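You operate a simulated robot arm through the tools that you are given. There is no shell and no other tool. Be economical: measure what you need, move in short steps, check, and stop when the job is done.

You are at the controls of a simulated robot arm. One attempt, no reset.

JOB
Stack the blue cleaning block from the packing bench top on top of the yellow cleaning block. Take the small box labelled "H52" from the packing bench top and put it on the board mailer on the labelling table top. Put the dust pad on the packing bench top away on the shelf v27. Take the grey parcel on the packing bench top and put it away on the shelf v27. Put the green tray divider from the sorting table top on the deck of the lift table. Take the grey filter block from the shelf v27 and put it in the inside of the resale bin. Turn the refund count knob to 1. Set the left bin divider to 22 cm. Turn the resale count knob to 2. Set the centre bin divider to 22 cm. Turn the repair count knob to 2. Take the cage card marked "returns" from the steel table top and leave it on the labelling table top. Lift the waste bin lid open. Do these in any order. Set down upright: grey parcel, tray divider.

Only the result counts: the job must be done as asked and must still hold three seconds after the hand-in. Knocking over, shifting, dropping, spilling or breaking anything else fails it. A push-on lid holds only when it is set on centred and level and pressed home; a screw cap is set on level and turned clockwise until tight.

ROBOT AND FRAMES
A 7-joint arm with a two-finger gripper on a trunk, on a base that drives. Base frame: it is fixed to the floor where the robot stands at the start and does not move with it; the origin is under the middle of the robot, x ahead of it, y to its left, z up; the surface under the hand at the start is at about z = 880. Lengths are in mm, angles in degrees, forces in N, time in s.
With the tool pointing down near the work surface it reaches from about 320 to 800 mm from the robot's upright axis, wherever it stands. Its first joint turns from -166.0 to 166.0 degrees. Places, roughly: bin divider [-5300, 4000, 400]; board mailer [-2500, -2000, 1000]; cage card [-4000, -2250, 750]; cleaning block [500, 0, 1000]; deck of the lift table [-1600, 4100, 500]; dust pad (10x6x6 cm) [300, -600, 900]; filter block [-3750, 4000, 750]; grey parcel [250, 500, 1000]; inside of the resale bin [-5400, 3900, 800]; labelling table top [-2700, -2200, 900]; refund count knob [-4600, 3700, 800]; repair count knob [-4900, 3700, 800]; resale count knob [-5300, 3700, 800]; shelf V27 [-3800, 4000, 800]; small box [250, -250, 1000]; tray divider [500, 1500, 750]; waste bin lid [-1000, -2300, 700]. Payload 2.45 kg.
Tool frame: the origin (TCP) lies between the finger pads and is the grasp point; the fingertips stand 27 mm ahead of it; z points along the fingers, y is the line along which they close. The gripper opens to 80 mm. The gripper's body begins 54 mm behind the TCP.
Orientation is that of the tool frame in the base frame, as [roll, pitch, yaw] about the fixed x, y, z axes, in that order (R = Rz(yaw) Ry(pitch) Rx(roll)). With the fingers straight down and closing along the base's y, the tool's x points along the base's -x, its y along +y and its z along -z.

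CONTROLS
- The arm moves only by the tool move_arm. Its argument "steps" is a list that holds one entry, the list of rows, each a list of 7 numbers: the turn, a rotation vector about the base's x, y, z in degrees, then the shift along the base's x, y, z in cm, then the closure, from 0 (fully open) to 1 (shut). In form: [[[rx, ry, rz, tx, ty, tz, hand], ...]]. A call has 1 to 12 rows; each row is the pose to reach, as a shift and turn from the pose commanded when the call began. Each row takes 0.2 s and may step no farther than 50 mm and 8.6 degrees from the row before; otherwise, or with a gripper value out of range, the whole call is refused. Where a pose cannot be reached the arm comes as near as it can. A force on the tool above 40 N (or 10 N above the force at the start of the call, whichever is more), or a blocked arm, ends the call early, and 0.2 s more pass. Each finger travels about 153 mm/s and halts on what it meets, pressing with about 36 N; the grip force reading is that of the motor and also rises with nothing between the fingers. The clock runs only during rows and for 0.2 s after the last one: add rows that repeat a pose to give the fingers time. The reply holds the time, the measured pose of the TCP, the force on the tool along the base axes, the opening and the grip force, in the units named above and with some noise, with the torque about the TCP (base axes, N m) and any sound that the robot's microphone picked up.
- Cameras (640 x 400 px; columns grow to the right, rows downward): "scene" is now at [55.5, 136.8, 1619.6]; the picture's right is [-0.09, -1.00, 0.00], its down [-0.81, 0.07, -0.59] and it looks along [0.59, -0.05, -0.81] (base axes); focal length 266 px, centre (320, 200). "wrist" rides on the gripper at [63, 12, -79] in the tool frame; the picture's right is [-0.19, 0.98, 0.00], its down [-0.72, -0.14, -0.68] and it looks along [-0.67, -0.13, 0.73] (tool axes); focal length 226 px, centre (320, 200). There is no depth. A picture from a camera that has moved, and an enlarged one, comes with that camera's place and axes in the base frame and with its lens. The place of the scene camera against the robot may be out by one fixed shift of up to 12 mm in any direction.
- get_image(camera): a new picture of that camera. The clock stands still meanwhile.
- raise_lower(by): slides the trunk up (or, below 0, down) by that many mm; the arm and the scene camera ride with it, the base frame stays. It gives what a move gives, with no picture.
- steer(legs): drives the robot by 1 to 6 legs, each [ahead, turn to the left] in mm and degrees, along the robot's own axes; the way and the turn of a leg run together, so that a leg with both is an arc; at most 1500 mm and 180 degrees a leg. The arm and the cameras ride along, it lands a little off, and it stops where it bumps. It gives what a move gives.
- head_to(pan, tilt): turns the head with the scene camera to pan (to the left, within 120 degrees either way) and tilt (down, from -29 to 69), counted from straight ahead of the robot. It gives what a move gives.
- inspect(camera, box): a new picture of the part [left, top, right, bottom] of that camera's present view, enlarged. The clock stands still meanwhile.
- finish_job(): hands the job in; it is judged then, once.

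Go step by step. Nothing tells you exact positions but the pictures and the camera data: compare them with the known pose of the tool, close in by small moves and look again before you grip or let go. The budget is 525 turns and 288 pictures, counting those below and the enlarged ones. Unless the task says otherwise, let go and move clear before handing in, and close with one line.

The tools are called after ">>>" as a command line: name --argument value ..., lists and objects as JSON in quotes. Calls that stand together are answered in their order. move_arm: Moves the arm, as the interface text tells. Its arguments: {"type":"object","properties":{"steps":{"type":"array"}},"required":["steps"]} The other tools are called the same way: raise_lower (by) slides the trunk up or down; steer (legs) drives the base; head_to (pan, tilt) turns the head that bears the scene camera; get_image (camera) takes a picture; inspect (camera, box) takes an enlarged picture of a part of a camera's view; finish_job () hands the job in.

At the start:

```text
time_s: 0.0
eef_pos: [434.5, -7.6, 1144.1]
tcp_rot: [179.9, 0.1, -180.0]
ft_force: [-0.8, 0.2, -1.0]
wrist_torque: [0.01, -0.01, -0.01]
grip_width: 79.9
gripper_force: 0.0
trunk travel left (down, up): [-250.0, 290.0]
robot x, y, heading: [2.0, 2.4, 0.1]
head pan, tilt: [-5.2, 54.0]
```

scene: 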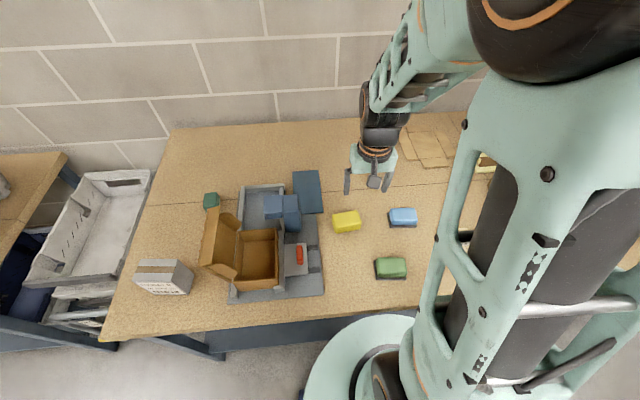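
wrist: 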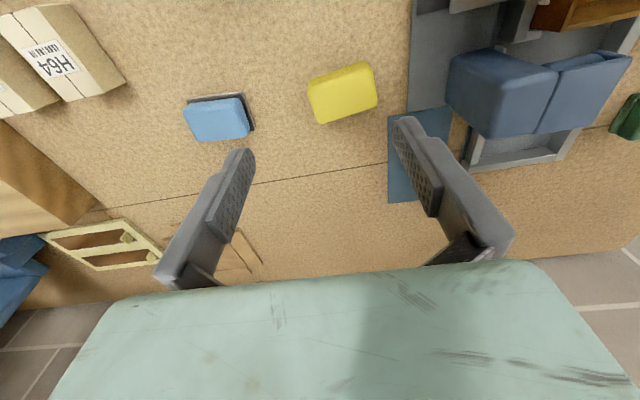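

The bench holds the blue block near [482,-162] and the yellow block near [480,20]. I'll look over the rest of the bench before moving.

>>> inspect --camera "scene" --box '[110, 110, 430, 310]'

>>> head_to --pan -60 --tilt 45

>>> get_image --camera "scene"

```text
2.00 times, centred on (270, 210) of scene
camera zoom: at [55.5, 136.8, 1619.6], right [-0.09, -1.0, 0.0], down [-0.81, 0.07, -0.59], along [0.59, -0.05, -0.81], focal length 532 px, centre (420, 180)
```

zoom: 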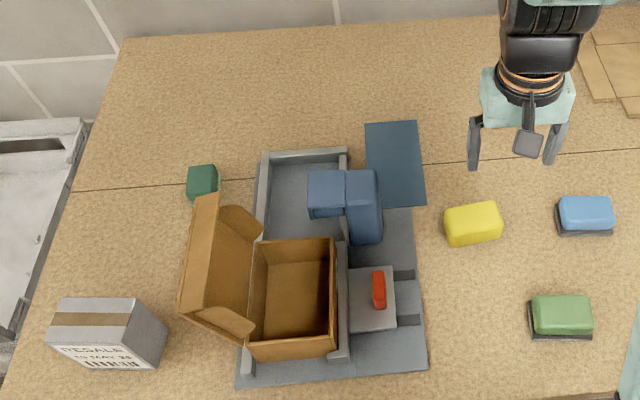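

```text
time_s: 1.2
eef_pos: [433.5, -8.6, 1142.8]
tcp_rot: [180.0, 0.1, 179.9]
ft_force: [-0.6, 0.1, 0.5]
wrist_torque: [0.03, 0.0, 0.02]
grip_width: 80.2
gripper_force: 0.0
trunk travel left (down, up): [-250.0, 290.0]
robot x, y, heading: [0.3, -2.1, -0.1]
head pan, tilt: [-60.0, 45.0]
```

```text
284 pictures are left
camera scene: at [23.3, 73.0, 1631.7], right [-0.87, -0.5, 0.0], down [-0.35, 0.61, -0.71], along [0.35, -0.61, -0.71], focal length 266 px, centre (320, 200)
```

scene: 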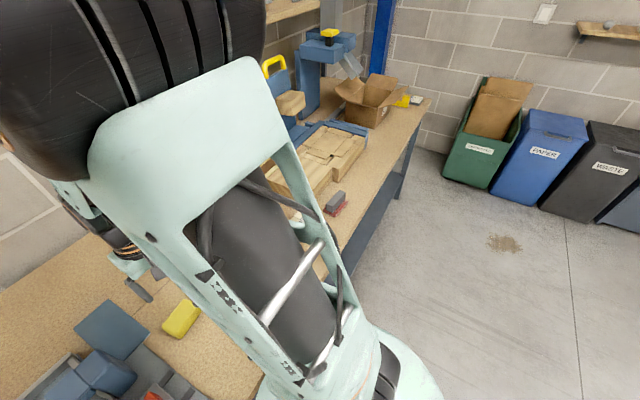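

The arm hides part of the bench, but the blue block is clear. I'll go above it and turn the gripper 90° so it closes across the narrow side.

>>> move_arm --steps '[[[0, 0, 8, 0.4, -1.4, -0.9, 0], [0, 0, 16, 0.8, -2.8, -1.8, 0], [0, 0, 24, 1.2, -4.2, -2.7, 0], [0, 0, 32, 1.6, -5.6, -3.6, 0], [0, 0, 40, 2, -7, -4.5, 0], [0, 0, 48, 2.4, -8.4, -5.4, 0], [0, 0, 56, 2.8, -9.8, -6.3, 0], [0, 0, 64, 3.2, -11.2, -7.2, 0], [0, 0, 72, 3.6, -12.6, -8.1, 0], [0, 0, 80, 4, -14, -9, 0], [0, 0, 88, 4.4, -15.4, -10, 0], [0, 0, 90, 4.6, -15.4, -10, 0]]]'

>>> get_image --camera "wrist"

```text
time_s: 3.8
eef_pos: [479.1, -165.4, 1042.4]
tcp_rot: [179.9, 0.0, -89.8]
ft_force: [0.0, 0.0, 0.2]
wrist_torque: [-0.01, -0.01, 0.01]
grip_width: 79.9
gripper_force: 0.1
trunk travel left (down, up): [-250.0, 290.0]
robot x, y, heading: [-2.0, 0.5, -0.0]
head pan, tilt: [-60.0, 45.0]
```

```text
283 pictures are left
camera wrist: at [467.3, -227.4, 1121.6], right [-0.98, 0.19, 0.0], down [0.14, 0.72, 0.68], along [0.13, 0.67, -0.73], focal length 226 px, centre (320, 200)
```

wrist: 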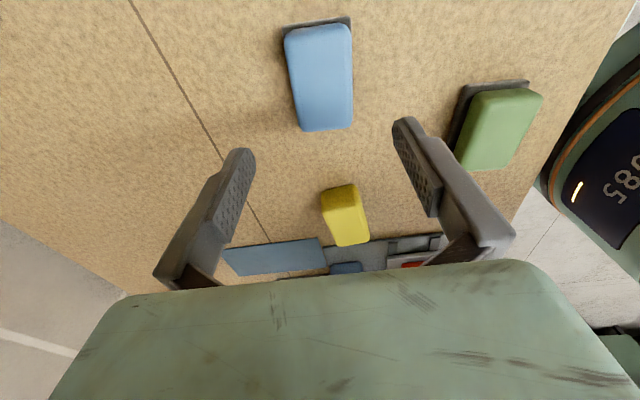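

The blue block's top centre is about [478,-168] and its long side runs along y. I'll descend part way and check.

>>> move_arm --steps '[[[0, 0, 0, 0, 0, -4, 0], [0, 0, 0, 0, -0.2, -8, 0], [0, 0, 0, 0, -0.2, -9, 0]]]'

>>> get_image --camera "wrist"

```text
time_s: 4.6
eef_pos: [478.5, -165.1, 953.3]
tcp_rot: [180.0, 0.1, -89.9]
ft_force: [-0.1, -0.2, 0.1]
wrist_torque: [0.01, 0.0, 0.02]
grip_width: 79.8
gripper_force: 0.0
trunk travel left (down, up): [-250.0, 290.0]
robot x, y, heading: [-0.8, -1.2, 0.2]
head pan, tilt: [-60.0, 45.0]
```

```text
282 pictures are left
camera wrist: at [466.2, -228.6, 1031.9], right [-0.98, 0.19, 0.0], down [0.14, 0.72, 0.68], along [0.13, 0.67, -0.73], focal length 226 px, centre (320, 200)
```

wrist: 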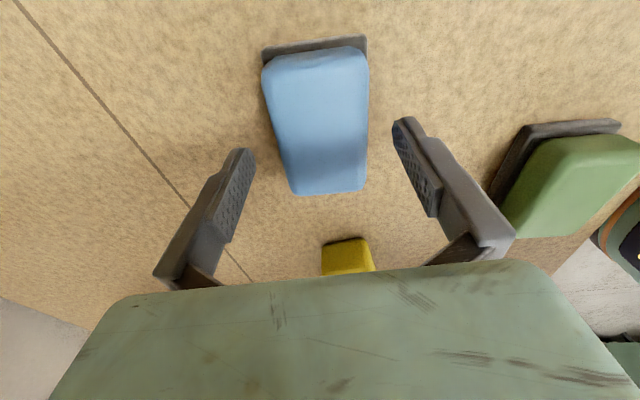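

Centred in x; about 8 mm more toward -y is needed. I'll descend and grip.

>>> move_arm --steps '[[[0, 0, 0, 0, -0.8, -2, 0], [0, 0, 0, 0, -0.8, -3.7, 0], [0, 0, 0, 0, -0.8, -3.7, 1], [0, 0, 0, 0, -0.8, -3.7, 1], [0, 0, 0, 0, -0.8, -3.7, 1]]]'

>>> get_image --camera "wrist"

```text
time_s: 5.8
eef_pos: [476.6, -172.8, 915.9]
tcp_rot: [-180.0, 0.0, -90.0]
ft_force: [-1.7, 0.8, 6.1]
wrist_torque: [0.08, 0.06, -0.06]
grip_width: 57.8
gripper_force: 35.8
trunk travel left (down, up): [-250.0, 290.0]
robot x, y, heading: [-0.6, 1.8, 0.0]
head pan, tilt: [-60.0, 45.0]
```

```text
281 pictures are left
camera wrist: at [464.7, -235.9, 994.7], right [-0.98, 0.19, 0.0], down [0.14, 0.72, 0.68], along [0.13, 0.67, -0.73], focal length 226 px, centre (320, 200)
```

wrist: 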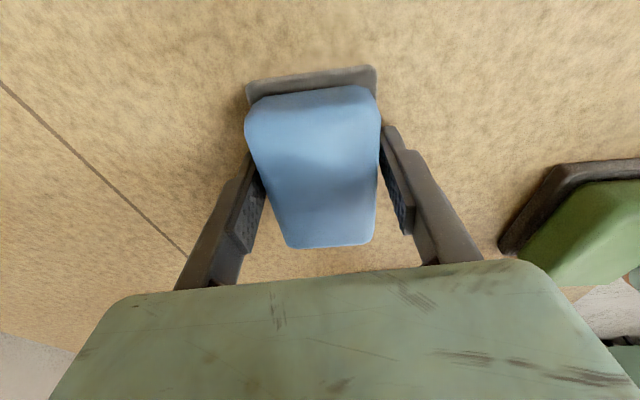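

Gripped (57.8 mm wide). I'll lift and carry it towards the yellow block, then look with both cameras.

>>> move_arm --steps '[[[0, 0, 0, 0, 0, 4, 1], [0, 0, 0, 0, 0, 8, 1], [0, 0, 0, 0, 4, 10, 1], [0, 0, 0, 0, 8, 10, 1], [0, 0, -5, 0, 8, 10, 1], [0, 0, -10, 0, 8, 10, 1]]]'

>>> head_to --pan 0 --tilt 60

>>> get_image --camera "scene"

>>> get_image --camera "wrist"

```text
time_s: 7.2
eef_pos: [478.6, -92.8, 1017.8]
tcp_rot: [180.0, 0.0, -100.1]
ft_force: [-0.4, -0.1, 0.2]
wrist_torque: [-0.02, 0.02, 0.02]
grip_width: 0.0
gripper_force: 29.8
trunk travel left (down, up): [-250.0, 290.0]
robot x, y, heading: [1.3, -1.0, 0.0]
head pan, tilt: [-60.0, 45.0]
```

```text
time_s: 8.5
eef_pos: [479.0, -93.9, 1016.6]
tcp_rot: [180.0, 0.0, -100.1]
ft_force: [0.8, 0.5, -0.6]
wrist_torque: [0.03, -0.03, 0.01]
grip_width: 0.1
gripper_force: 30.1
trunk travel left (down, up): [-250.0, 290.0]
robot x, y, heading: [2.4, -2.4, -0.1]
head pan, tilt: [0.0, 60.0]
```

```text
280 pictures are left
camera scene: at [49.3, 143.3, 1612.2], right [0.0, -1.0, 0.0], down [-0.87, 0.0, -0.5], along [0.5, 0.0, -0.87], focal length 266 px, centre (320, 200)
```

scene: 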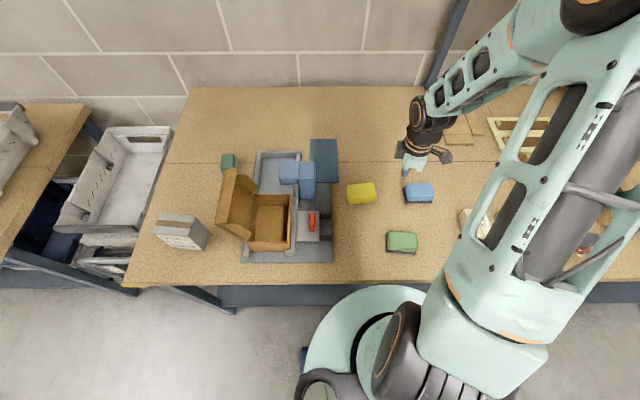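

```text
279 pictures are left
camera wrist: at [455.5, -153.5, 1095.5], right [-0.93, 0.36, 0.0], down [0.26, 0.68, 0.68], along [0.25, 0.64, -0.73], focal length 226 px, centre (320, 200)
```

wrist: 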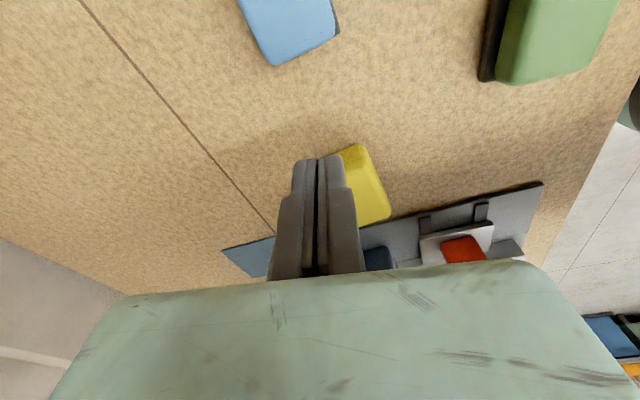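

The block slipped out, since I gripped only its rounded upper part. I'll go back and grip lower, checking its present place first.

>>> move_arm --steps '[[[0, 0, 5, 0, -4, 0, 0], [0, 0, 10, 0, -7.9, 0, 0], [0, 0, 10, 0, -7.9, -4, 0], [0, 0, 10, 0, -7.9, -6, 0]]]'

>>> get_image --camera "wrist"

>>> inspect --camera "scene" --box '[300, 140, 460, 240]'

```text
time_s: 9.5
eef_pos: [479.8, -174.1, 956.6]
tcp_rot: [-180.0, 0.0, -90.0]
ft_force: [0.4, -0.1, 0.5]
wrist_torque: [0.0, 0.02, 0.02]
grip_width: 80.0
gripper_force: 0.1
trunk travel left (down, up): [-250.0, 290.0]
robot x, y, heading: [-2.1, -0.0, -0.2]
head pan, tilt: [0.0, 60.0]
```

```text
278 pictures are left
camera wrist: at [467.3, -237.2, 1036.0], right [-0.98, 0.19, 0.0], down [0.14, 0.72, 0.68], along [0.13, 0.67, -0.73], focal length 226 px, centre (320, 200)
```

wrist: 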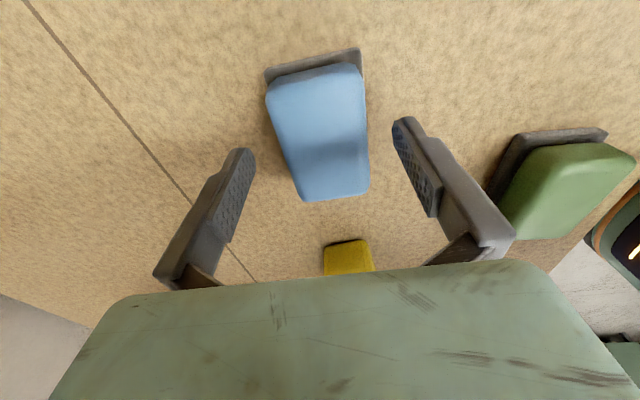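

```text
4.00 times, centred on (380, 190) of scene
camera zoom: at [50.0, 143.2, 1612.2], right [0.0, -1.0, 0.0], down [-0.87, 0.0, -0.5], along [0.5, 0.0, -0.87], focal length 1064 px, centre (80, 240)
```

zoom: 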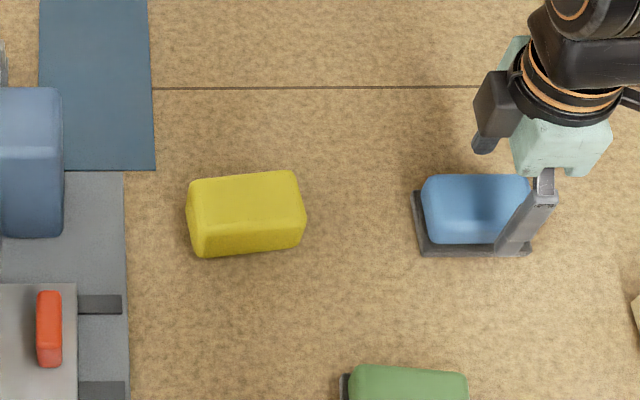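

The block sits square to the gripper, about 6 mm further in -y. I'll go down until the fingertips are nearly on the bench, then grip and lift slightly to test.

>>> move_arm --steps '[[[0, 0, 0, 0, -0.6, -3, 0], [0, 0, 0, -0.1, -0.6, -4.5, 0], [0, 0, 0, -0.1, -0.6, -4.8, 0], [0, 0, 0, -0.1, -0.6, -4.8, 1], [0, 0, 0, -0.1, -0.6, -4.8, 1], [0, 0, 0, -0.1, -0.6, -4.8, 1]]]'

>>> inspect --camera "scene" --box '[360, 140, 480, 215]'

```text
time_s: 10.2
eef_pos: [476.0, -178.8, 915.0]
tcp_rot: [179.9, -0.4, -90.0]
ft_force: [-6.2, 5.2, 25.6]
wrist_torque: [0.34, 0.88, 0.19]
grip_width: 68.5
gripper_force: 0.0
trunk travel left (down, up): [-250.0, 290.0]
robot x, y, heading: [2.1, 0.2, 0.1]
head pan, tilt: [0.0, 60.0]
stopped in row 3: the force on the tool passed its limit at 54 N (the readings are from after the stop); the commanded pose is now the measured one
```

```text
5.33 times, centred on (420, 178) of scene
camera zoom: at [47.0, 144.7, 1612.4], right [0.0, -1.0, 0.0], down [-0.87, 0.0, -0.5], along [0.5, 0.0, -0.87], focal length 1418 px, centre (-213, 320)
```

zoom: 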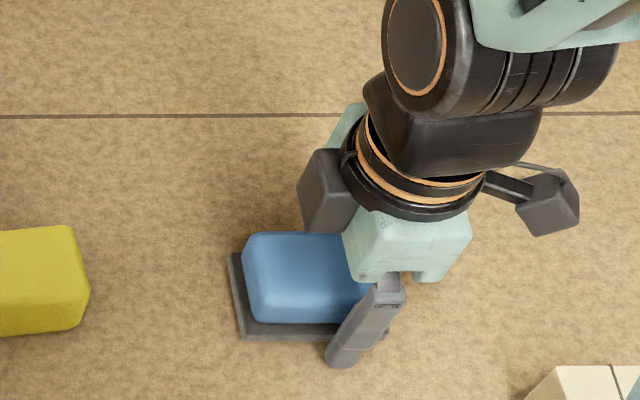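

A fingertip on the robot's side seems to have landed on the pad edge. I'll raise a little and look from the wrist.

>>> move_arm --steps '[[[0, 0, 0, 0, 0, 1, 0], [0, 0, 0, 0, 0, 1, 0]]]'

>>> get_image --camera "wrist"

```text
time_s: 10.8
eef_pos: [476.9, -180.5, 922.7]
tcp_rot: [179.8, -0.1, -90.1]
ft_force: [-1.0, 0.7, -0.4]
wrist_torque: [-0.02, 0.0, -0.02]
grip_width: 80.1
gripper_force: 0.0
trunk travel left (down, up): [-250.0, 290.0]
robot x, y, heading: [0.9, -1.3, 0.1]
head pan, tilt: [0.0, 60.0]
```

```text
275 pictures are left
camera wrist: at [464.9, -243.5, 1002.3], right [-0.98, 0.19, 0.0], down [0.14, 0.72, 0.68], along [0.13, 0.67, -0.73], focal length 226 px, centre (320, 200)
```

wrist: 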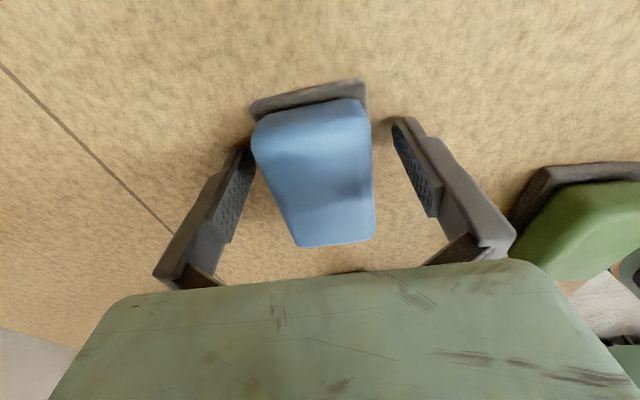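

The block sits about 5 mm to +x of the gripper's middle. I'll shift, descend and grip.

>>> move_arm --steps '[[[0, 0, 0, 0.5, -0.3, 0, 0], [0, 0, -3, 0.5, -0.3, 0, 0], [0, 0, -3, 0.5, -0.3, -0.8, 0], [0, 0, -3, 0.5, -0.3, -1.3, 0], [0, 0, -3, 0.5, -0.3, -1.3, 0]]]'

```text
time_s: 11.8
eef_pos: [482.2, -182.3, 916.7]
tcp_rot: [179.9, -0.4, -93.0]
ft_force: [-5.4, 4.9, 29.0]
wrist_torque: [0.43, 1.28, 0.06]
grip_width: 72.7
gripper_force: 0.1
trunk travel left (down, up): [-250.0, 290.0]
robot x, y, heading: [0.0, 0.5, 0.1]
head pan, tilt: [0.0, 60.0]
stopped in row 4: the force on the tool passed its limit at 60 N (the readings are from after the stop); the commanded pose is now the measured one
```

Something on the -x side sits under that finger. I'll lift clear and look closely at the block and its dark pad.

>>> move_arm --steps '[[[0, 0, 0, 0, -2, 3, 0], [0, 0, 0, 0, -4, 6, 0], [0, 0, 0, 0, -6, 6, 0]]]'

>>> inspect --camera "wrist" --box '[220, 60, 540, 260]'

>>> inspect --camera "scene" --box '[360, 155, 456, 215]'

```text
time_s: 12.7
eef_pos: [484.2, -244.4, 974.8]
tcp_rot: [179.9, -0.3, -93.0]
ft_force: [-0.7, -0.7, 0.4]
wrist_torque: [0.04, 0.01, 0.03]
grip_width: 80.1
gripper_force: 0.0
trunk travel left (down, up): [-250.0, 290.0]
robot x, y, heading: [-0.5, 1.2, -0.0]
head pan, tilt: [0.0, 60.0]
```

```text
2.00 times, centred on (380, 160) of wrist
camera zoom: at [467.7, -306.4, 1053.1], right [-0.97, 0.25, 0.0], down [0.18, 0.71, 0.68], along [0.17, 0.66, -0.74], focal length 452 px, centre (200, 280)
```

zoom: 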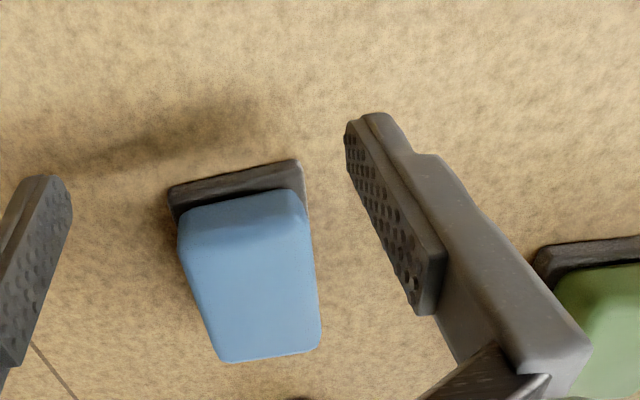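

```text
6.67 times, centred on (408, 185) of scene
camera zoom: at [49.4, 143.2, 1612.2], right [0.0, -1.0, 0.0], down [-0.87, 0.0, -0.5], along [0.5, 0.0, -0.87], focal length 1773 px, centre (-267, 300)
```

zoom: 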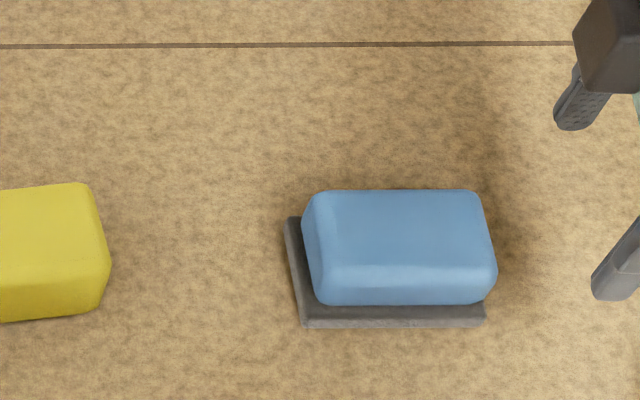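

Both views put the block at about [479,-171], 55 mm wide, and the stops look like the fingertips on the bench (surface near z=888). I'll regrip at z=917 and lift slowly.

>>> move_arm --steps '[[[0, 0, 2, -0.3, 3.5, 0, 0], [0, 0, 2, -0.5, 7.3, 0, 0], [0, 0, 2, -0.5, 7.3, -3, 0], [0, 0, 2, -0.5, 7.3, -5.6, 0], [0, 0, 2, -0.5, 7.3, -5.6, 1], [0, 0, 2, -0.5, 7.3, -5.6, 1], [0, 0, 2, -0.5, 7.3, -5.6, 1], [0, 0, 2, -0.5, 7.3, -5.2, 1], [0, 0, 2, -0.5, 7.3, -4.8, 1]]]'

>>> get_image --camera "wrist"

>>> inspect --camera "scene" --box '[360, 155, 456, 215]'

```text
time_s: 14.7
eef_pos: [479.1, -171.6, 926.6]
tcp_rot: [179.9, -0.3, -91.1]
ft_force: [-0.1, 0.6, -0.1]
wrist_torque: [0.02, -0.04, 0.02]
grip_width: 57.0
gripper_force: 36.3
trunk travel left (down, up): [-250.0, 290.0]
robot x, y, heading: [2.1, -0.4, 0.0]
head pan, tilt: [0.0, 60.0]
```

```text
272 pictures are left
camera wrist: at [464.7, -233.9, 1006.2], right [-0.98, 0.21, 0.0], down [0.16, 0.72, 0.68], along [0.14, 0.66, -0.74], focal length 226 px, centre (320, 200)
```

wrist: 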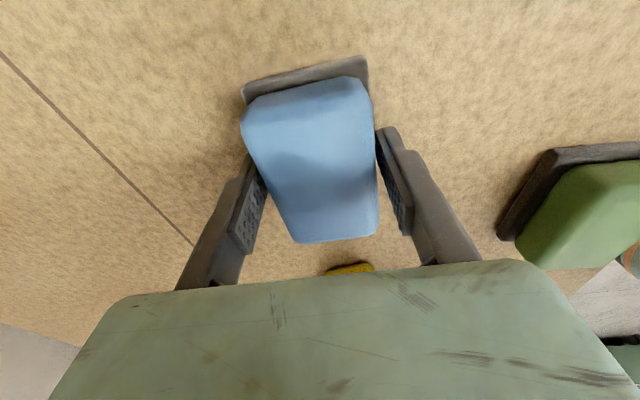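

```text
6.67 times, centred on (408, 185) of scene
camera zoom: at [49.4, 143.3, 1612.2], right [0.0, -1.0, 0.0], down [-0.87, 0.0, -0.5], along [0.5, 0.0, -0.87], focal length 1773 px, centre (-267, 300)
```

zoom: 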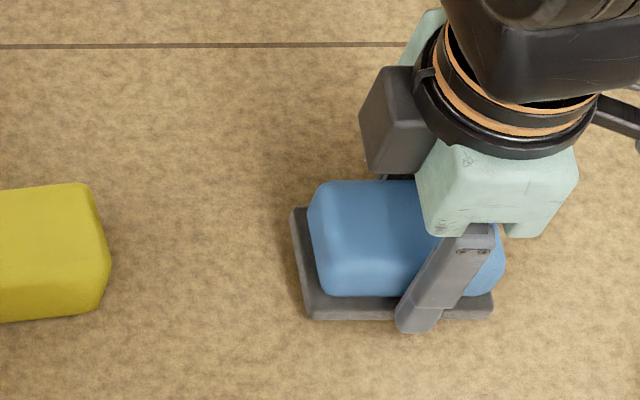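

The block is held now with its pad. I'll lift slowly to z≈1000 and move towards yellow in small steps.

>>> move_arm --steps '[[[0, 0, 0, 0, 0, 0.5, 1], [0, 0, 0, 0, 0, 1.2, 1], [0, 0, 0, 0, 0, 2, 1], [0, 0, 0, 0, 0, 3, 1], [0, 0, 0, 0, 0, 4, 1], [0, 0, 0, 0, 0, 5, 1], [0, 0, 0, 0, 0, 5.8, 1], [0, 0, 0, 0, 0, 6.5, 1], [0, 0, 0, 0, 0.5, 6.8, 1], [0, 0, 0, 0, 1.2, 6.8, 1], [0, 0, 0, 0, 2, 6.8, 1], [0, 0, 0, 0, 3, 6.8, 1]]]'

```text
time_s: 17.2
eef_pos: [477.7, -139.9, 993.6]
tcp_rot: [179.9, -0.3, -91.0]
ft_force: [-0.1, 0.2, -1.3]
wrist_torque: [0.01, -0.01, -0.01]
grip_width: 57.2
gripper_force: 36.1
trunk travel left (down, up): [-250.0, 290.0]
robot x, y, heading: [-2.8, -1.4, -0.2]
head pan, tilt: [0.0, 60.0]
```

Grip holds. Yellow's centre is about [478,9], turned about 9°. I'll move over it and line up the yaw.

>>> move_arm --steps '[[[0, 0, 1, 0, 1, 0, 1], [0, 0, 2, 0, 2.5, 0, 1], [0, 0, 3, 0, 4.2, 0, 1], [0, 0, 4, 0, 6, 0, 1], [0, 0, 5, 0, 7.8, 0, 1], [0, 0, 6, 0, 9.6, 0, 1], [0, 0, 7, 0, 11.4, 0, 1], [0, 0, 8, 0, 13, 0, 1], [0, 0, 9, 0, 14.3, 0, 1], [0, 0, 9, 0, 14.9, 0, 1], [0, 0, 9, 0, 14.9, 0, 1]]]'

>>> get_image --camera "wrist"

>>> inspect --camera "scene" --box '[312, 155, 408, 215]'

```text
time_s: 19.6
eef_pos: [477.5, 8.2, 994.1]
tcp_rot: [179.9, -0.4, -82.0]
ft_force: [-0.2, -0.3, -1.0]
wrist_torque: [0.01, -0.04, -0.02]
grip_width: 57.2
gripper_force: 35.8
trunk travel left (down, up): [-250.0, 290.0]
robot x, y, heading: [-0.6, 0.2, -0.1]
head pan, tilt: [0.0, 60.0]
```

```text
270 pictures are left
camera wrist: at [474.5, -55.5, 1073.4], right [-1.0, 0.06, 0.0], down [0.04, 0.73, 0.68], along [0.04, 0.68, -0.74], focal length 226 px, centre (320, 200)
```

wrist: 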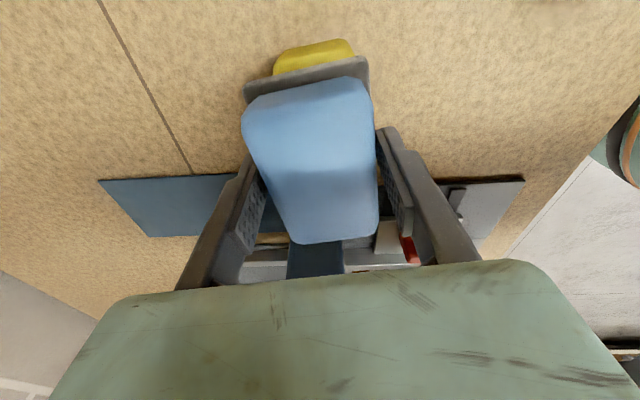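

```text
6.67 times, centred on (360, 185) of scene
camera zoom: at [49.4, 143.4, 1612.2], right [0.0, -1.0, 0.0], down [-0.87, 0.0, -0.5], along [0.5, 0.0, -0.87], focal length 1773 px, centre (53, 300)
```

zoom: 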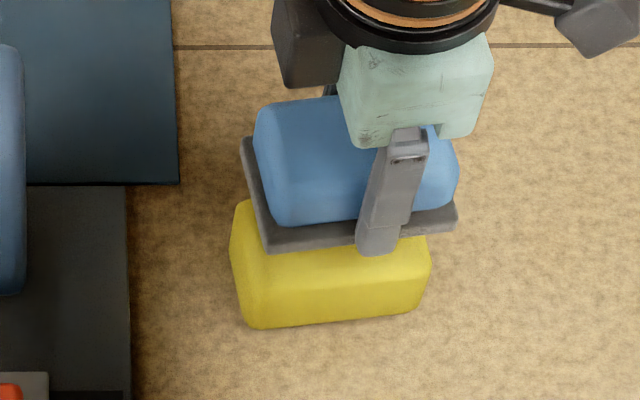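

Blue's end lines up with yellow's within 2 mm. I'll lower it gently towards contact, expected around TCP z 942–948.

>>> move_arm --steps '[[[0, 0, 0, 0, 0.2, -1, 1], [0, 0, 0, 0, 0.2, -2, 1], [0, 0, 0, 0, 0.2, -3, 1], [0, 0, 0, 0, 0.2, -3.6, 1], [0, 0, 0, 0, 0.2, -4, 1]]]'

>>> inspect --camera "scene" --box '[312, 155, 408, 215]'

```text
time_s: 20.7
eef_pos: [477.9, 11.3, 964.0]
tcp_rot: [-179.6, -0.4, -82.2]
ft_force: [-10.4, -0.9, 27.7]
wrist_torque: [0.3, 0.47, 0.09]
grip_width: 56.7
gripper_force: 36.3
trunk travel left (down, up): [-250.0, 290.0]
robot x, y, heading: [-2.2, -1.7, 0.1]
head pan, tilt: [0.0, 60.0]
stopped in row 5: the force on the tool passed its limit at 46 N (the readings are from after the stop); the commanded pose is now the measured one
```

```text
6.67 times, centred on (360, 185) of scene
camera zoom: at [46.2, 143.2, 1612.7], right [0.0, -1.0, 0.0], down [-0.87, 0.0, -0.5], along [0.5, 0.0, -0.87], focal length 1773 px, centre (53, 300)
```

zoom: 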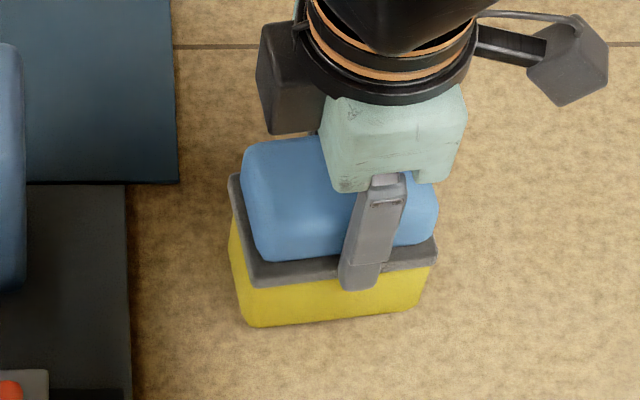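

It's seated on yellow. I'll relieve the pressure slightly, open and lift away.

>>> move_arm --steps '[[[0, 0, 0, 0, 0, 0.1, 1], [0, 0, 0, 0, 0, 0.1, 0.4], [0, 0, 0, 0, 0, 0.1, 0], [0, 0, 0, 0, 0, 0.1, 0], [0, 0, 0, 0, 0, 1.5, 0], [0, 0, 0, 0, 0, 4, 0], [0, 0, 0, 0, 0, 8, 0], [0, 0, 0, 0, -4, 10, 0]]]'

>>> get_image --camera "scene"

>>> inspect --camera "scene" --box '[312, 155, 408, 215]'

```text
time_s: 22.5
eef_pos: [481.0, -29.5, 1058.4]
tcp_rot: [-179.8, -0.4, -82.0]
ft_force: [-0.9, -0.6, 0.0]
wrist_torque: [-0.01, -0.02, -0.01]
grip_width: 80.2
gripper_force: 0.1
trunk travel left (down, up): [-250.0, 290.0]
robot x, y, heading: [-2.0, 1.9, 0.3]
head pan, tilt: [0.0, 60.0]
```

```text
267 pictures are left
camera scene: at [48.8, 142.8, 1612.3], right [0.0, -1.0, 0.0], down [-0.87, 0.0, -0.5], along [0.5, 0.0, -0.87], focal length 266 px, centre (320, 200)
```

scene: 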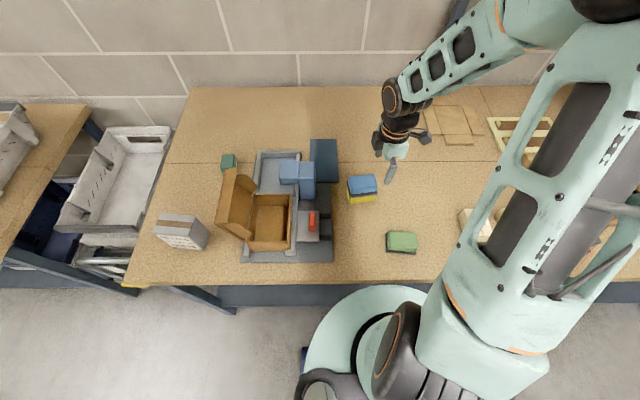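

```text
6.67 times, centred on (360, 185) of scene
camera zoom: at [48.8, 142.8, 1612.3], right [0.0, -1.0, 0.0], down [-0.87, 0.0, -0.5], along [0.5, 0.0, -0.87], focal length 1773 px, centre (53, 300)
```

zoom: 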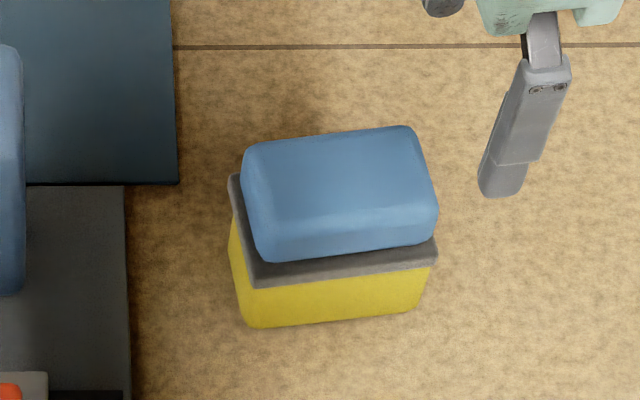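

The blue block is neatly stacked. Next I'll swing the wrist camera to the right part of the bench to find the "H52" box.

>>> move_arm --steps '[[[0, 0, 0, -3, -4, 3, 0], [0, 0, 0, -6, -8, 6, 0], [0, 0, 0, -9, -12, 9, 0], [0, 0, 0, -11, -16, 12, 0], [0, 0, 0, -13, -20, 14, 0], [0, 0, 0, -13, -24, 14, 0], [0, 0, 0, -13, -28, 14, 0], [0, 0, 0, -13, -32, 14, 0]]]'

>>> get_image --camera "wrist"

>>> head_to --pan -40 --tilt 50

>>> get_image --camera "scene"

```text
refused: row 1 steps farther than a row can; nothing moved
```

```text
265 pictures are left
camera wrist: at [476.7, -93.3, 1138.3], right [-1.0, 0.06, -0.01], down [0.04, 0.73, 0.68], along [0.04, 0.68, -0.74], focal length 226 px, centre (320, 200)
```

wrist: 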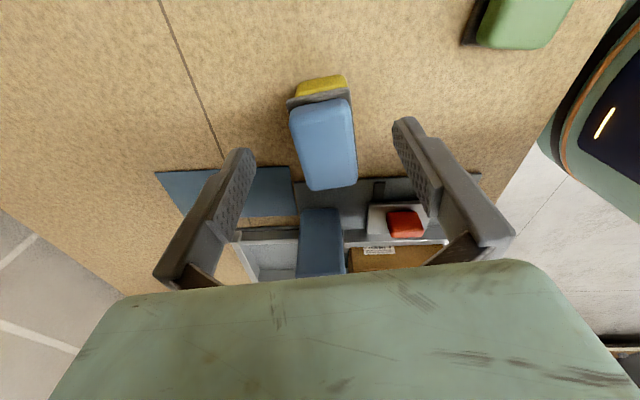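

```text
time_s: 23.6
eef_pos: [481.2, -27.4, 1057.2]
tcp_rot: [-179.8, -0.4, -82.0]
ft_force: [-0.6, -0.3, -0.1]
wrist_torque: [-0.01, -0.02, -0.03]
grip_width: 80.1
gripper_force: 0.1
trunk travel left (down, up): [-250.0, 290.0]
robot x, y, heading: [-1.9, -0.0, -0.0]
head pan, tilt: [-40.0, 50.0]
```

```text
264 pictures are left
camera scene: at [41.7, 94.0, 1624.8], right [-0.64, -0.77, 0.0], down [-0.59, 0.49, -0.64], along [0.49, -0.41, -0.77], focal length 266 px, centre (320, 200)
```

scene: 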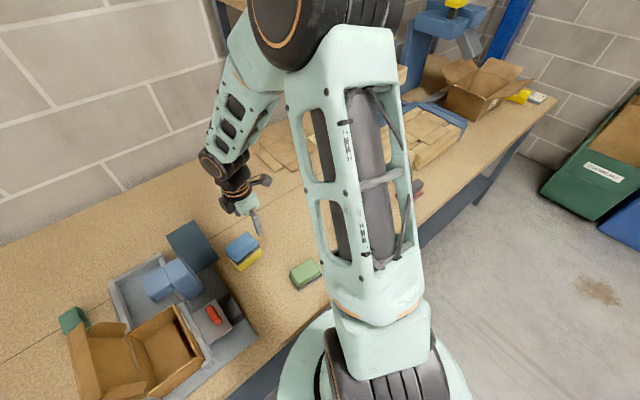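

The arm hides that area from the scene camera, so I'll use the wrist camera with smaller steps.

>>> move_arm --steps '[[[0, 0, 0, -2, -3, 3, 0], [0, 0, 0, -4, -6, 6, 0], [0, 0, 0, -6, -9, 9, 0], [0, 0, 0, -8, -12, 12, 0], [0, 0, 0, -10, -15, 14, 0], [0, 0, 0, -12, -19, 14, 0], [0, 0, 0, -12, -23.5, 14, 0], [0, 0, 0, -12, -28, 14, 0], [0, 0, 0, -12, -32, 14, 0], [0, 0, 0, -12, -36, 14, 0]]]'

>>> get_image --camera "wrist"

>>> get_image --camera "scene"

```text
time_s: 25.8
eef_pos: [359.5, -390.0, 1199.1]
tcp_rot: [-179.9, -0.4, -82.1]
ft_force: [-0.5, -0.3, 0.1]
wrist_torque: [0.01, 0.02, 0.03]
grip_width: 79.9
gripper_force: 0.0
trunk travel left (down, up): [-250.0, 290.0]
robot x, y, heading: [-0.3, 1.0, 0.0]
head pan, tilt: [-40.0, 50.0]
```

```text
263 pictures are left
camera wrist: at [354.9, -454.6, 1279.5], right [-1.0, 0.06, -0.01], down [0.04, 0.73, 0.68], along [0.04, 0.68, -0.74], focal length 226 px, centre (320, 200)
```

wrist: 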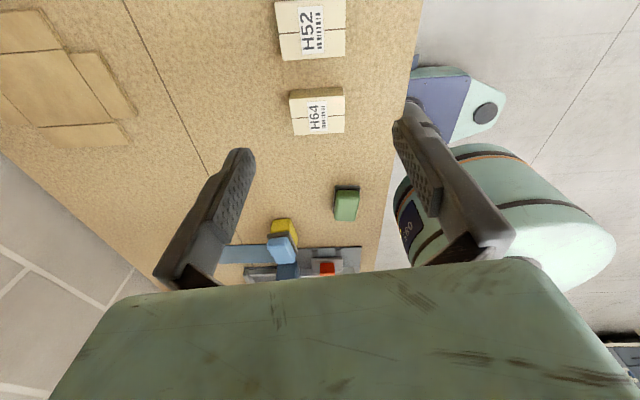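

```text
262 pictures are left
camera scene: at [41.8, 92.8, 1624.8], right [-0.64, -0.77, 0.0], down [-0.59, 0.49, -0.64], along [0.49, -0.41, -0.77], focal length 266 px, centre (320, 200)
```

scene: 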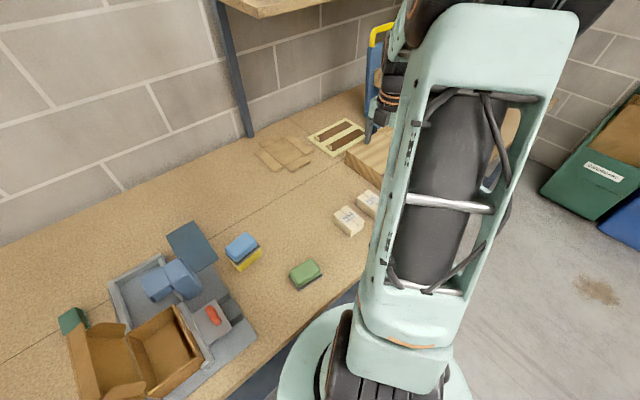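

H52 is at about [369,-419], 88 mm along x and 57 mm along y, with H64 just beyond at y≈-317. I'll turn the gripper to close along y and go above H52.

>>> move_arm --steps '[[[0, 0, -8.2, 0, 0, -1, 0], [0, 0, -16.4, 0, 0, -2, 0], [0, 0, -24.6, 0, -1, -3, 0], [0, 0, -32.8, 0, -1, -4, 0], [0, 0, -41, 0.5, -1, -5, 0], [0, 0, -49.2, 0.5, -2, -6, 0], [0, 0, -57.4, 0.5, -2, -7, 0], [0, 0, -65.6, 0.5, -2, -8, 0], [0, 0, -73.8, 1, -2, -9, 0], [0, 0, -82, 1, -2.5, -9, 0], [0, 0, -90, 1, -2.8, -9, 0], [0, 0, -98, 1, -2.8, -9, 0]]]'

>>> get_image --camera "wrist"

```text
time_s: 28.4
eef_pos: [369.5, -416.7, 1110.4]
tcp_rot: [-179.7, -0.4, 179.7]
ft_force: [-0.7, -0.3, -0.1]
wrist_torque: [0.03, 0.01, 0.04]
grip_width: 79.8
gripper_force: 0.1
trunk travel left (down, up): [-250.0, 290.0]
robot x, y, heading: [1.2, 1.2, -0.1]
head pan, tilt: [-40.0, 50.0]
```

```text
261 pictures are left
camera wrist: at [307.4, -404.1, 1189.9], right [0.2, 0.98, -0.01], down [0.72, -0.14, 0.68], along [0.66, -0.14, -0.74], focal length 226 px, centre (320, 200)
```

wrist: 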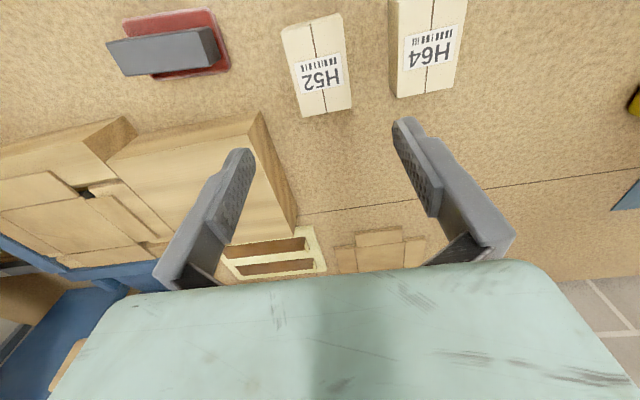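

H52 is right below. I'll descend partway and recheck.

>>> move_arm --steps '[[[0, 0, 0, 0, -0.2, -4, 0], [0, 0, 0, -0.3, -0.2, -8, 0], [0, 0, 0, -0.3, -0.2, -12, 0], [0, 0, 0, -0.3, -0.2, -14.5, 0]]]'

>>> get_image --camera "wrist"

```text
time_s: 29.4
eef_pos: [366.5, -420.4, 967.0]
tcp_rot: [-179.7, -0.4, 179.8]
ft_force: [-0.5, -0.6, 0.0]
wrist_torque: [0.0, 0.04, -0.01]
grip_width: 80.1
gripper_force: 0.0
trunk travel left (down, up): [-250.0, 290.0]
robot x, y, heading: [-4.8, -1.2, -0.2]
head pan, tilt: [-40.0, 50.0]
```

```text
260 pictures are left
camera wrist: at [303.0, -407.7, 1046.6], right [0.19, 0.98, -0.01], down [0.72, -0.14, 0.68], along [0.66, -0.14, -0.74], focal length 226 px, centre (320, 200)
```

wrist: 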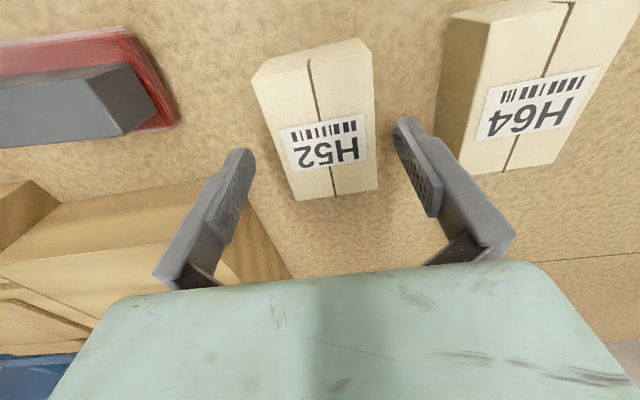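

Well centred. I'll descend to just above the bench and grip.

>>> move_arm --steps '[[[0, 0, 0, -0.3, 0, -2.5, 0], [0, 0, 0, -0.3, 0, -4.8, 0], [0, 0, 0, -0.3, 0, -4.8, 1], [0, 0, 0, -0.3, 0, -4.8, 1], [0, 0, 0, -0.3, 0, -4.8, 1], [0, 0, 0, -0.3, 0, -4.4, 1], [0, 0, 0, -0.3, 0, -3.8, 1], [0, 0, 0, -0.3, 0, -2.8, 1], [0, 0, 0, -0.3, 0, -1.4, 1], [0, 0, 0, -0.3, 0, 1, 1], [0, 0, 0, -0.3, 0, 4, 1]]]'

>>> get_image --camera "wrist"

```text
time_s: 31.8
eef_pos: [364.2, -418.4, 1005.9]
tcp_rot: [-179.8, -0.5, 179.9]
ft_force: [-0.4, -0.5, -0.9]
wrist_torque: [-0.02, 0.0, -0.01]
grip_width: 59.0
gripper_force: 35.8
trunk travel left (down, up): [-250.0, 290.0]
robot x, y, heading: [2.6, -1.3, -0.0]
head pan, tilt: [-40.0, 50.0]
```

```text
259 pictures are left
camera wrist: at [300.5, -404.7, 1085.9], right [0.19, 0.98, -0.01], down [0.72, -0.14, 0.68], along [0.66, -0.14, -0.74], focal length 226 px, centre (320, 200)
```

wrist: 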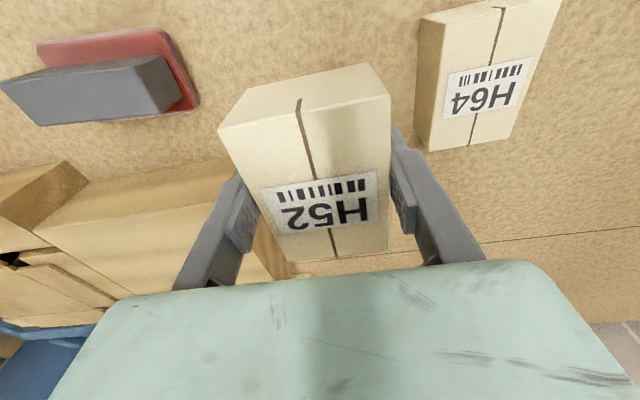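

H52 is held. I'll raise it, back the robot off the bench and turn towards the labelling table to look.

>>> move_arm --steps '[[[0, 0, 0, 0, 0, 4, 1], [0, 0, 0, 0, 0, 8, 1], [0, 0, 0, 0, 1, 12, 1], [0, 0, 0, 0, 3, 15, 1], [0, 0, 0, 0, 5, 18, 1]]]'

>>> steer --legs '[[-350, 0], [0, -130]]'

>>> head_to --pan 0 --tilt 25

>>> get_image --camera "scene"

```text
time_s: 33.0
eef_pos: [365.3, -367.5, 1185.9]
tcp_rot: [-179.7, -0.4, -180.0]
ft_force: [0.2, 0.4, -0.7]
wrist_torque: [0.0, -0.02, 0.01]
grip_width: 58.9
gripper_force: 35.6
trunk travel left (down, up): [-250.0, 290.0]
robot x, y, heading: [1.1, 0.5, 0.1]
head pan, tilt: [-40.0, 50.0]
```

```text
time_s: 40.7
eef_pos: [-867.8, -60.7, 1185.8]
tcp_rot: [-179.7, -0.4, 51.8]
ft_force: [0.0, 0.3, -0.3]
wrist_torque: [0.02, -0.01, -0.01]
grip_width: 59.0
gripper_force: 36.5
trunk travel left (down, up): [-250.0, 290.0]
robot x, y, heading: [-351.7, -1.5, -128.3]
head pan, tilt: [-40.0, 50.0]
```

```text
time_s: 41.8
eef_pos: [-866.1, -59.6, 1185.1]
tcp_rot: [-179.7, -0.4, 51.7]
ft_force: [0.3, -0.1, -0.6]
wrist_torque: [-0.05, -0.01, -0.02]
grip_width: 58.9
gripper_force: 36.5
trunk travel left (down, up): [-250.0, 290.0]
robot x, y, heading: [-353.3, 1.3, -128.3]
head pan, tilt: [0.0, 25.0]
```

```text
258 pictures are left
camera scene: at [-284.2, -141.0, 1662.2], right [-0.78, 0.62, 0.0], down [0.26, 0.33, -0.91], along [-0.56, -0.71, -0.42], focal length 266 px, centre (320, 200)
```

scene: 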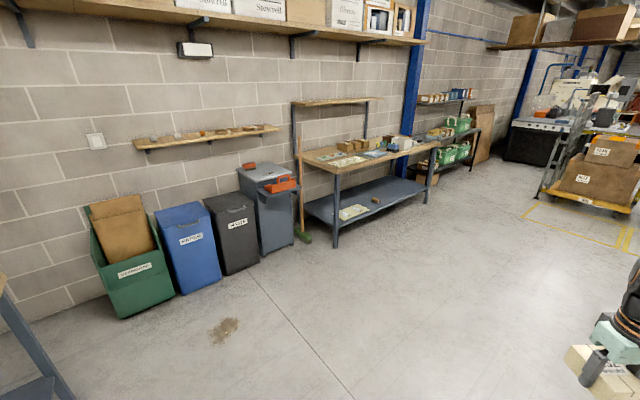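

The labelling table's front edge lies near y≈-1840, from x≈-1820 to -3520, with the bins to its left and the steel table beyond. I'll zoom in on the table.

>>> inspect --camera "scene" --box '[280, 80, 500, 218]'

>>> steer --legs '[[1500, 0]]'

>>> head_to --pan -10 --tilt 25

>>> get_image --camera "scene"

```text
2.90 times, centred on (390, 149) of scene
camera zoom: at [-284.2, -141.0, 1662.2], right [-0.78, 0.62, 0.0], down [0.26, 0.33, -0.91], along [-0.56, -0.71, -0.42], focal length 771 px, centre (117, 348)
```

zoom: 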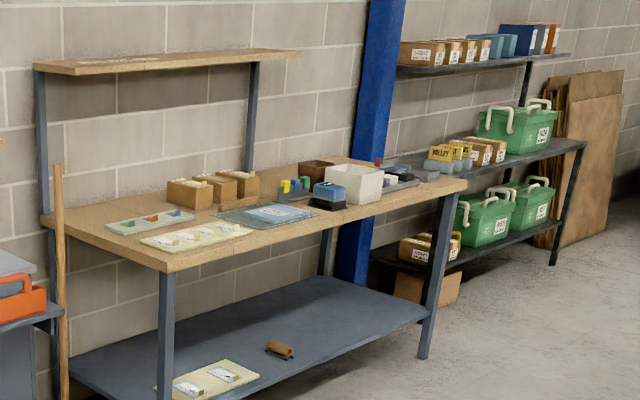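

```text
time_s: 49.1
eef_pos: [-1786.7, -1224.3, 1184.9]
tcp_rot: [-179.6, -0.4, 51.6]
ft_force: [0.3, -0.3, -0.6]
wrist_torque: [0.02, 0.04, -0.03]
grip_width: 59.0
gripper_force: 35.8
trunk travel left (down, up): [-250.0, 290.0]
robot x, y, heading: [-1269.6, -1169.1, -128.2]
head pan, tilt: [0.0, 25.0]
```

```text
time_s: 49.9
eef_pos: [-1785.3, -1224.4, 1184.0]
tcp_rot: [-179.8, -0.4, 51.7]
ft_force: [0.0, -0.5, -0.1]
wrist_torque: [0.01, 0.04, 0.01]
grip_width: 59.0
gripper_force: 35.9
trunk travel left (down, up): [-250.0, 290.0]
robot x, y, heading: [-1272.6, -1166.2, -128.5]
head pan, tilt: [-10.0, 25.0]
```

```text
256 pictures are left
camera scene: at [-1215.2, -1295.4, 1662.3], right [-0.67, 0.75, 0.0], down [0.32, 0.28, -0.91], along [-0.68, -0.6, -0.42], focal length 266 px, centre (320, 200)
```

scene: 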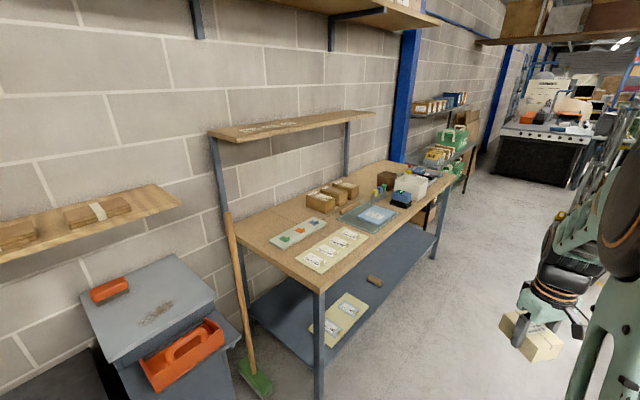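

The blue-white flat mailer lies on a mat at about [-2515,-2013]. I'll drive to stand facing it at about [-2500,-1480].

>>> steer --legs '[[0, -37.3], [1267, 0], [0, 75.7]]'

>>> head_to --pan 0 --tilt 55

>>> get_image --camera "scene"

>>> get_image --camera "wrist"

```text
time_s: 61.5
eef_pos: [-2853.7, -1867.2, 1185.8]
tcp_rot: [-179.7, -0.3, 92.1]
ft_force: [0.3, -0.4, -0.4]
wrist_torque: [0.0, -0.03, -0.02]
grip_width: 59.1
gripper_force: 36.3
trunk travel left (down, up): [-250.0, 290.0]
robot x, y, heading: [-2499.0, -1487.0, -88.0]
head pan, tilt: [-10.0, 25.0]
```

```text
time_s: 62.4
eef_pos: [-2853.8, -1866.6, 1185.0]
tcp_rot: [-179.7, -0.4, 92.1]
ft_force: [0.0, 1.2, -1.2]
wrist_torque: [0.05, -0.01, 0.03]
grip_width: 59.2
gripper_force: 35.7
trunk travel left (down, up): [-250.0, 290.0]
robot x, y, heading: [-2499.6, -1491.3, -87.6]
head pan, tilt: [0.0, 55.0]
```

```text
255 pictures are left
camera scene: at [-2354.2, -1533.0, 1618.3], right [-1.0, -0.04, 0.0], down [-0.03, 0.82, -0.57], along [0.02, -0.57, -0.82], focal length 266 px, centre (320, 200)
```

scene: 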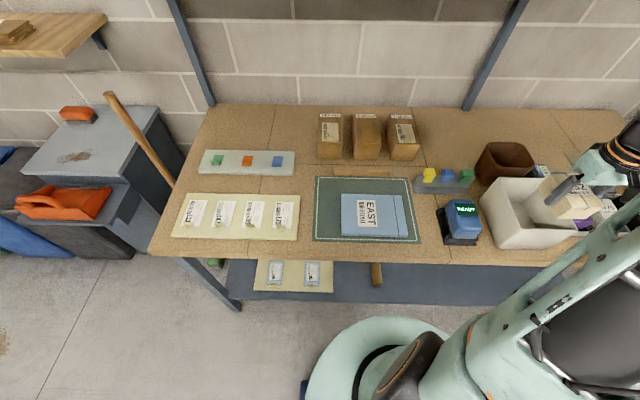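

```text
254 pictures are left
camera wrist: at [-2842.7, -1804.1, 1265.1], right [0.99, -0.16, -0.01], down [-0.11, -0.73, 0.68], along [-0.11, -0.67, -0.74], focal length 226 px, centre (320, 200)
```

wrist: 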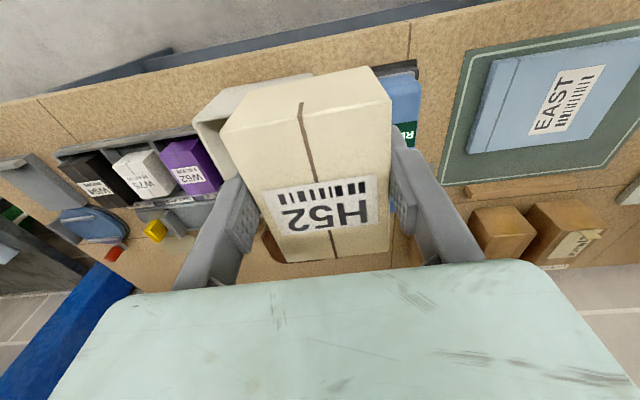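

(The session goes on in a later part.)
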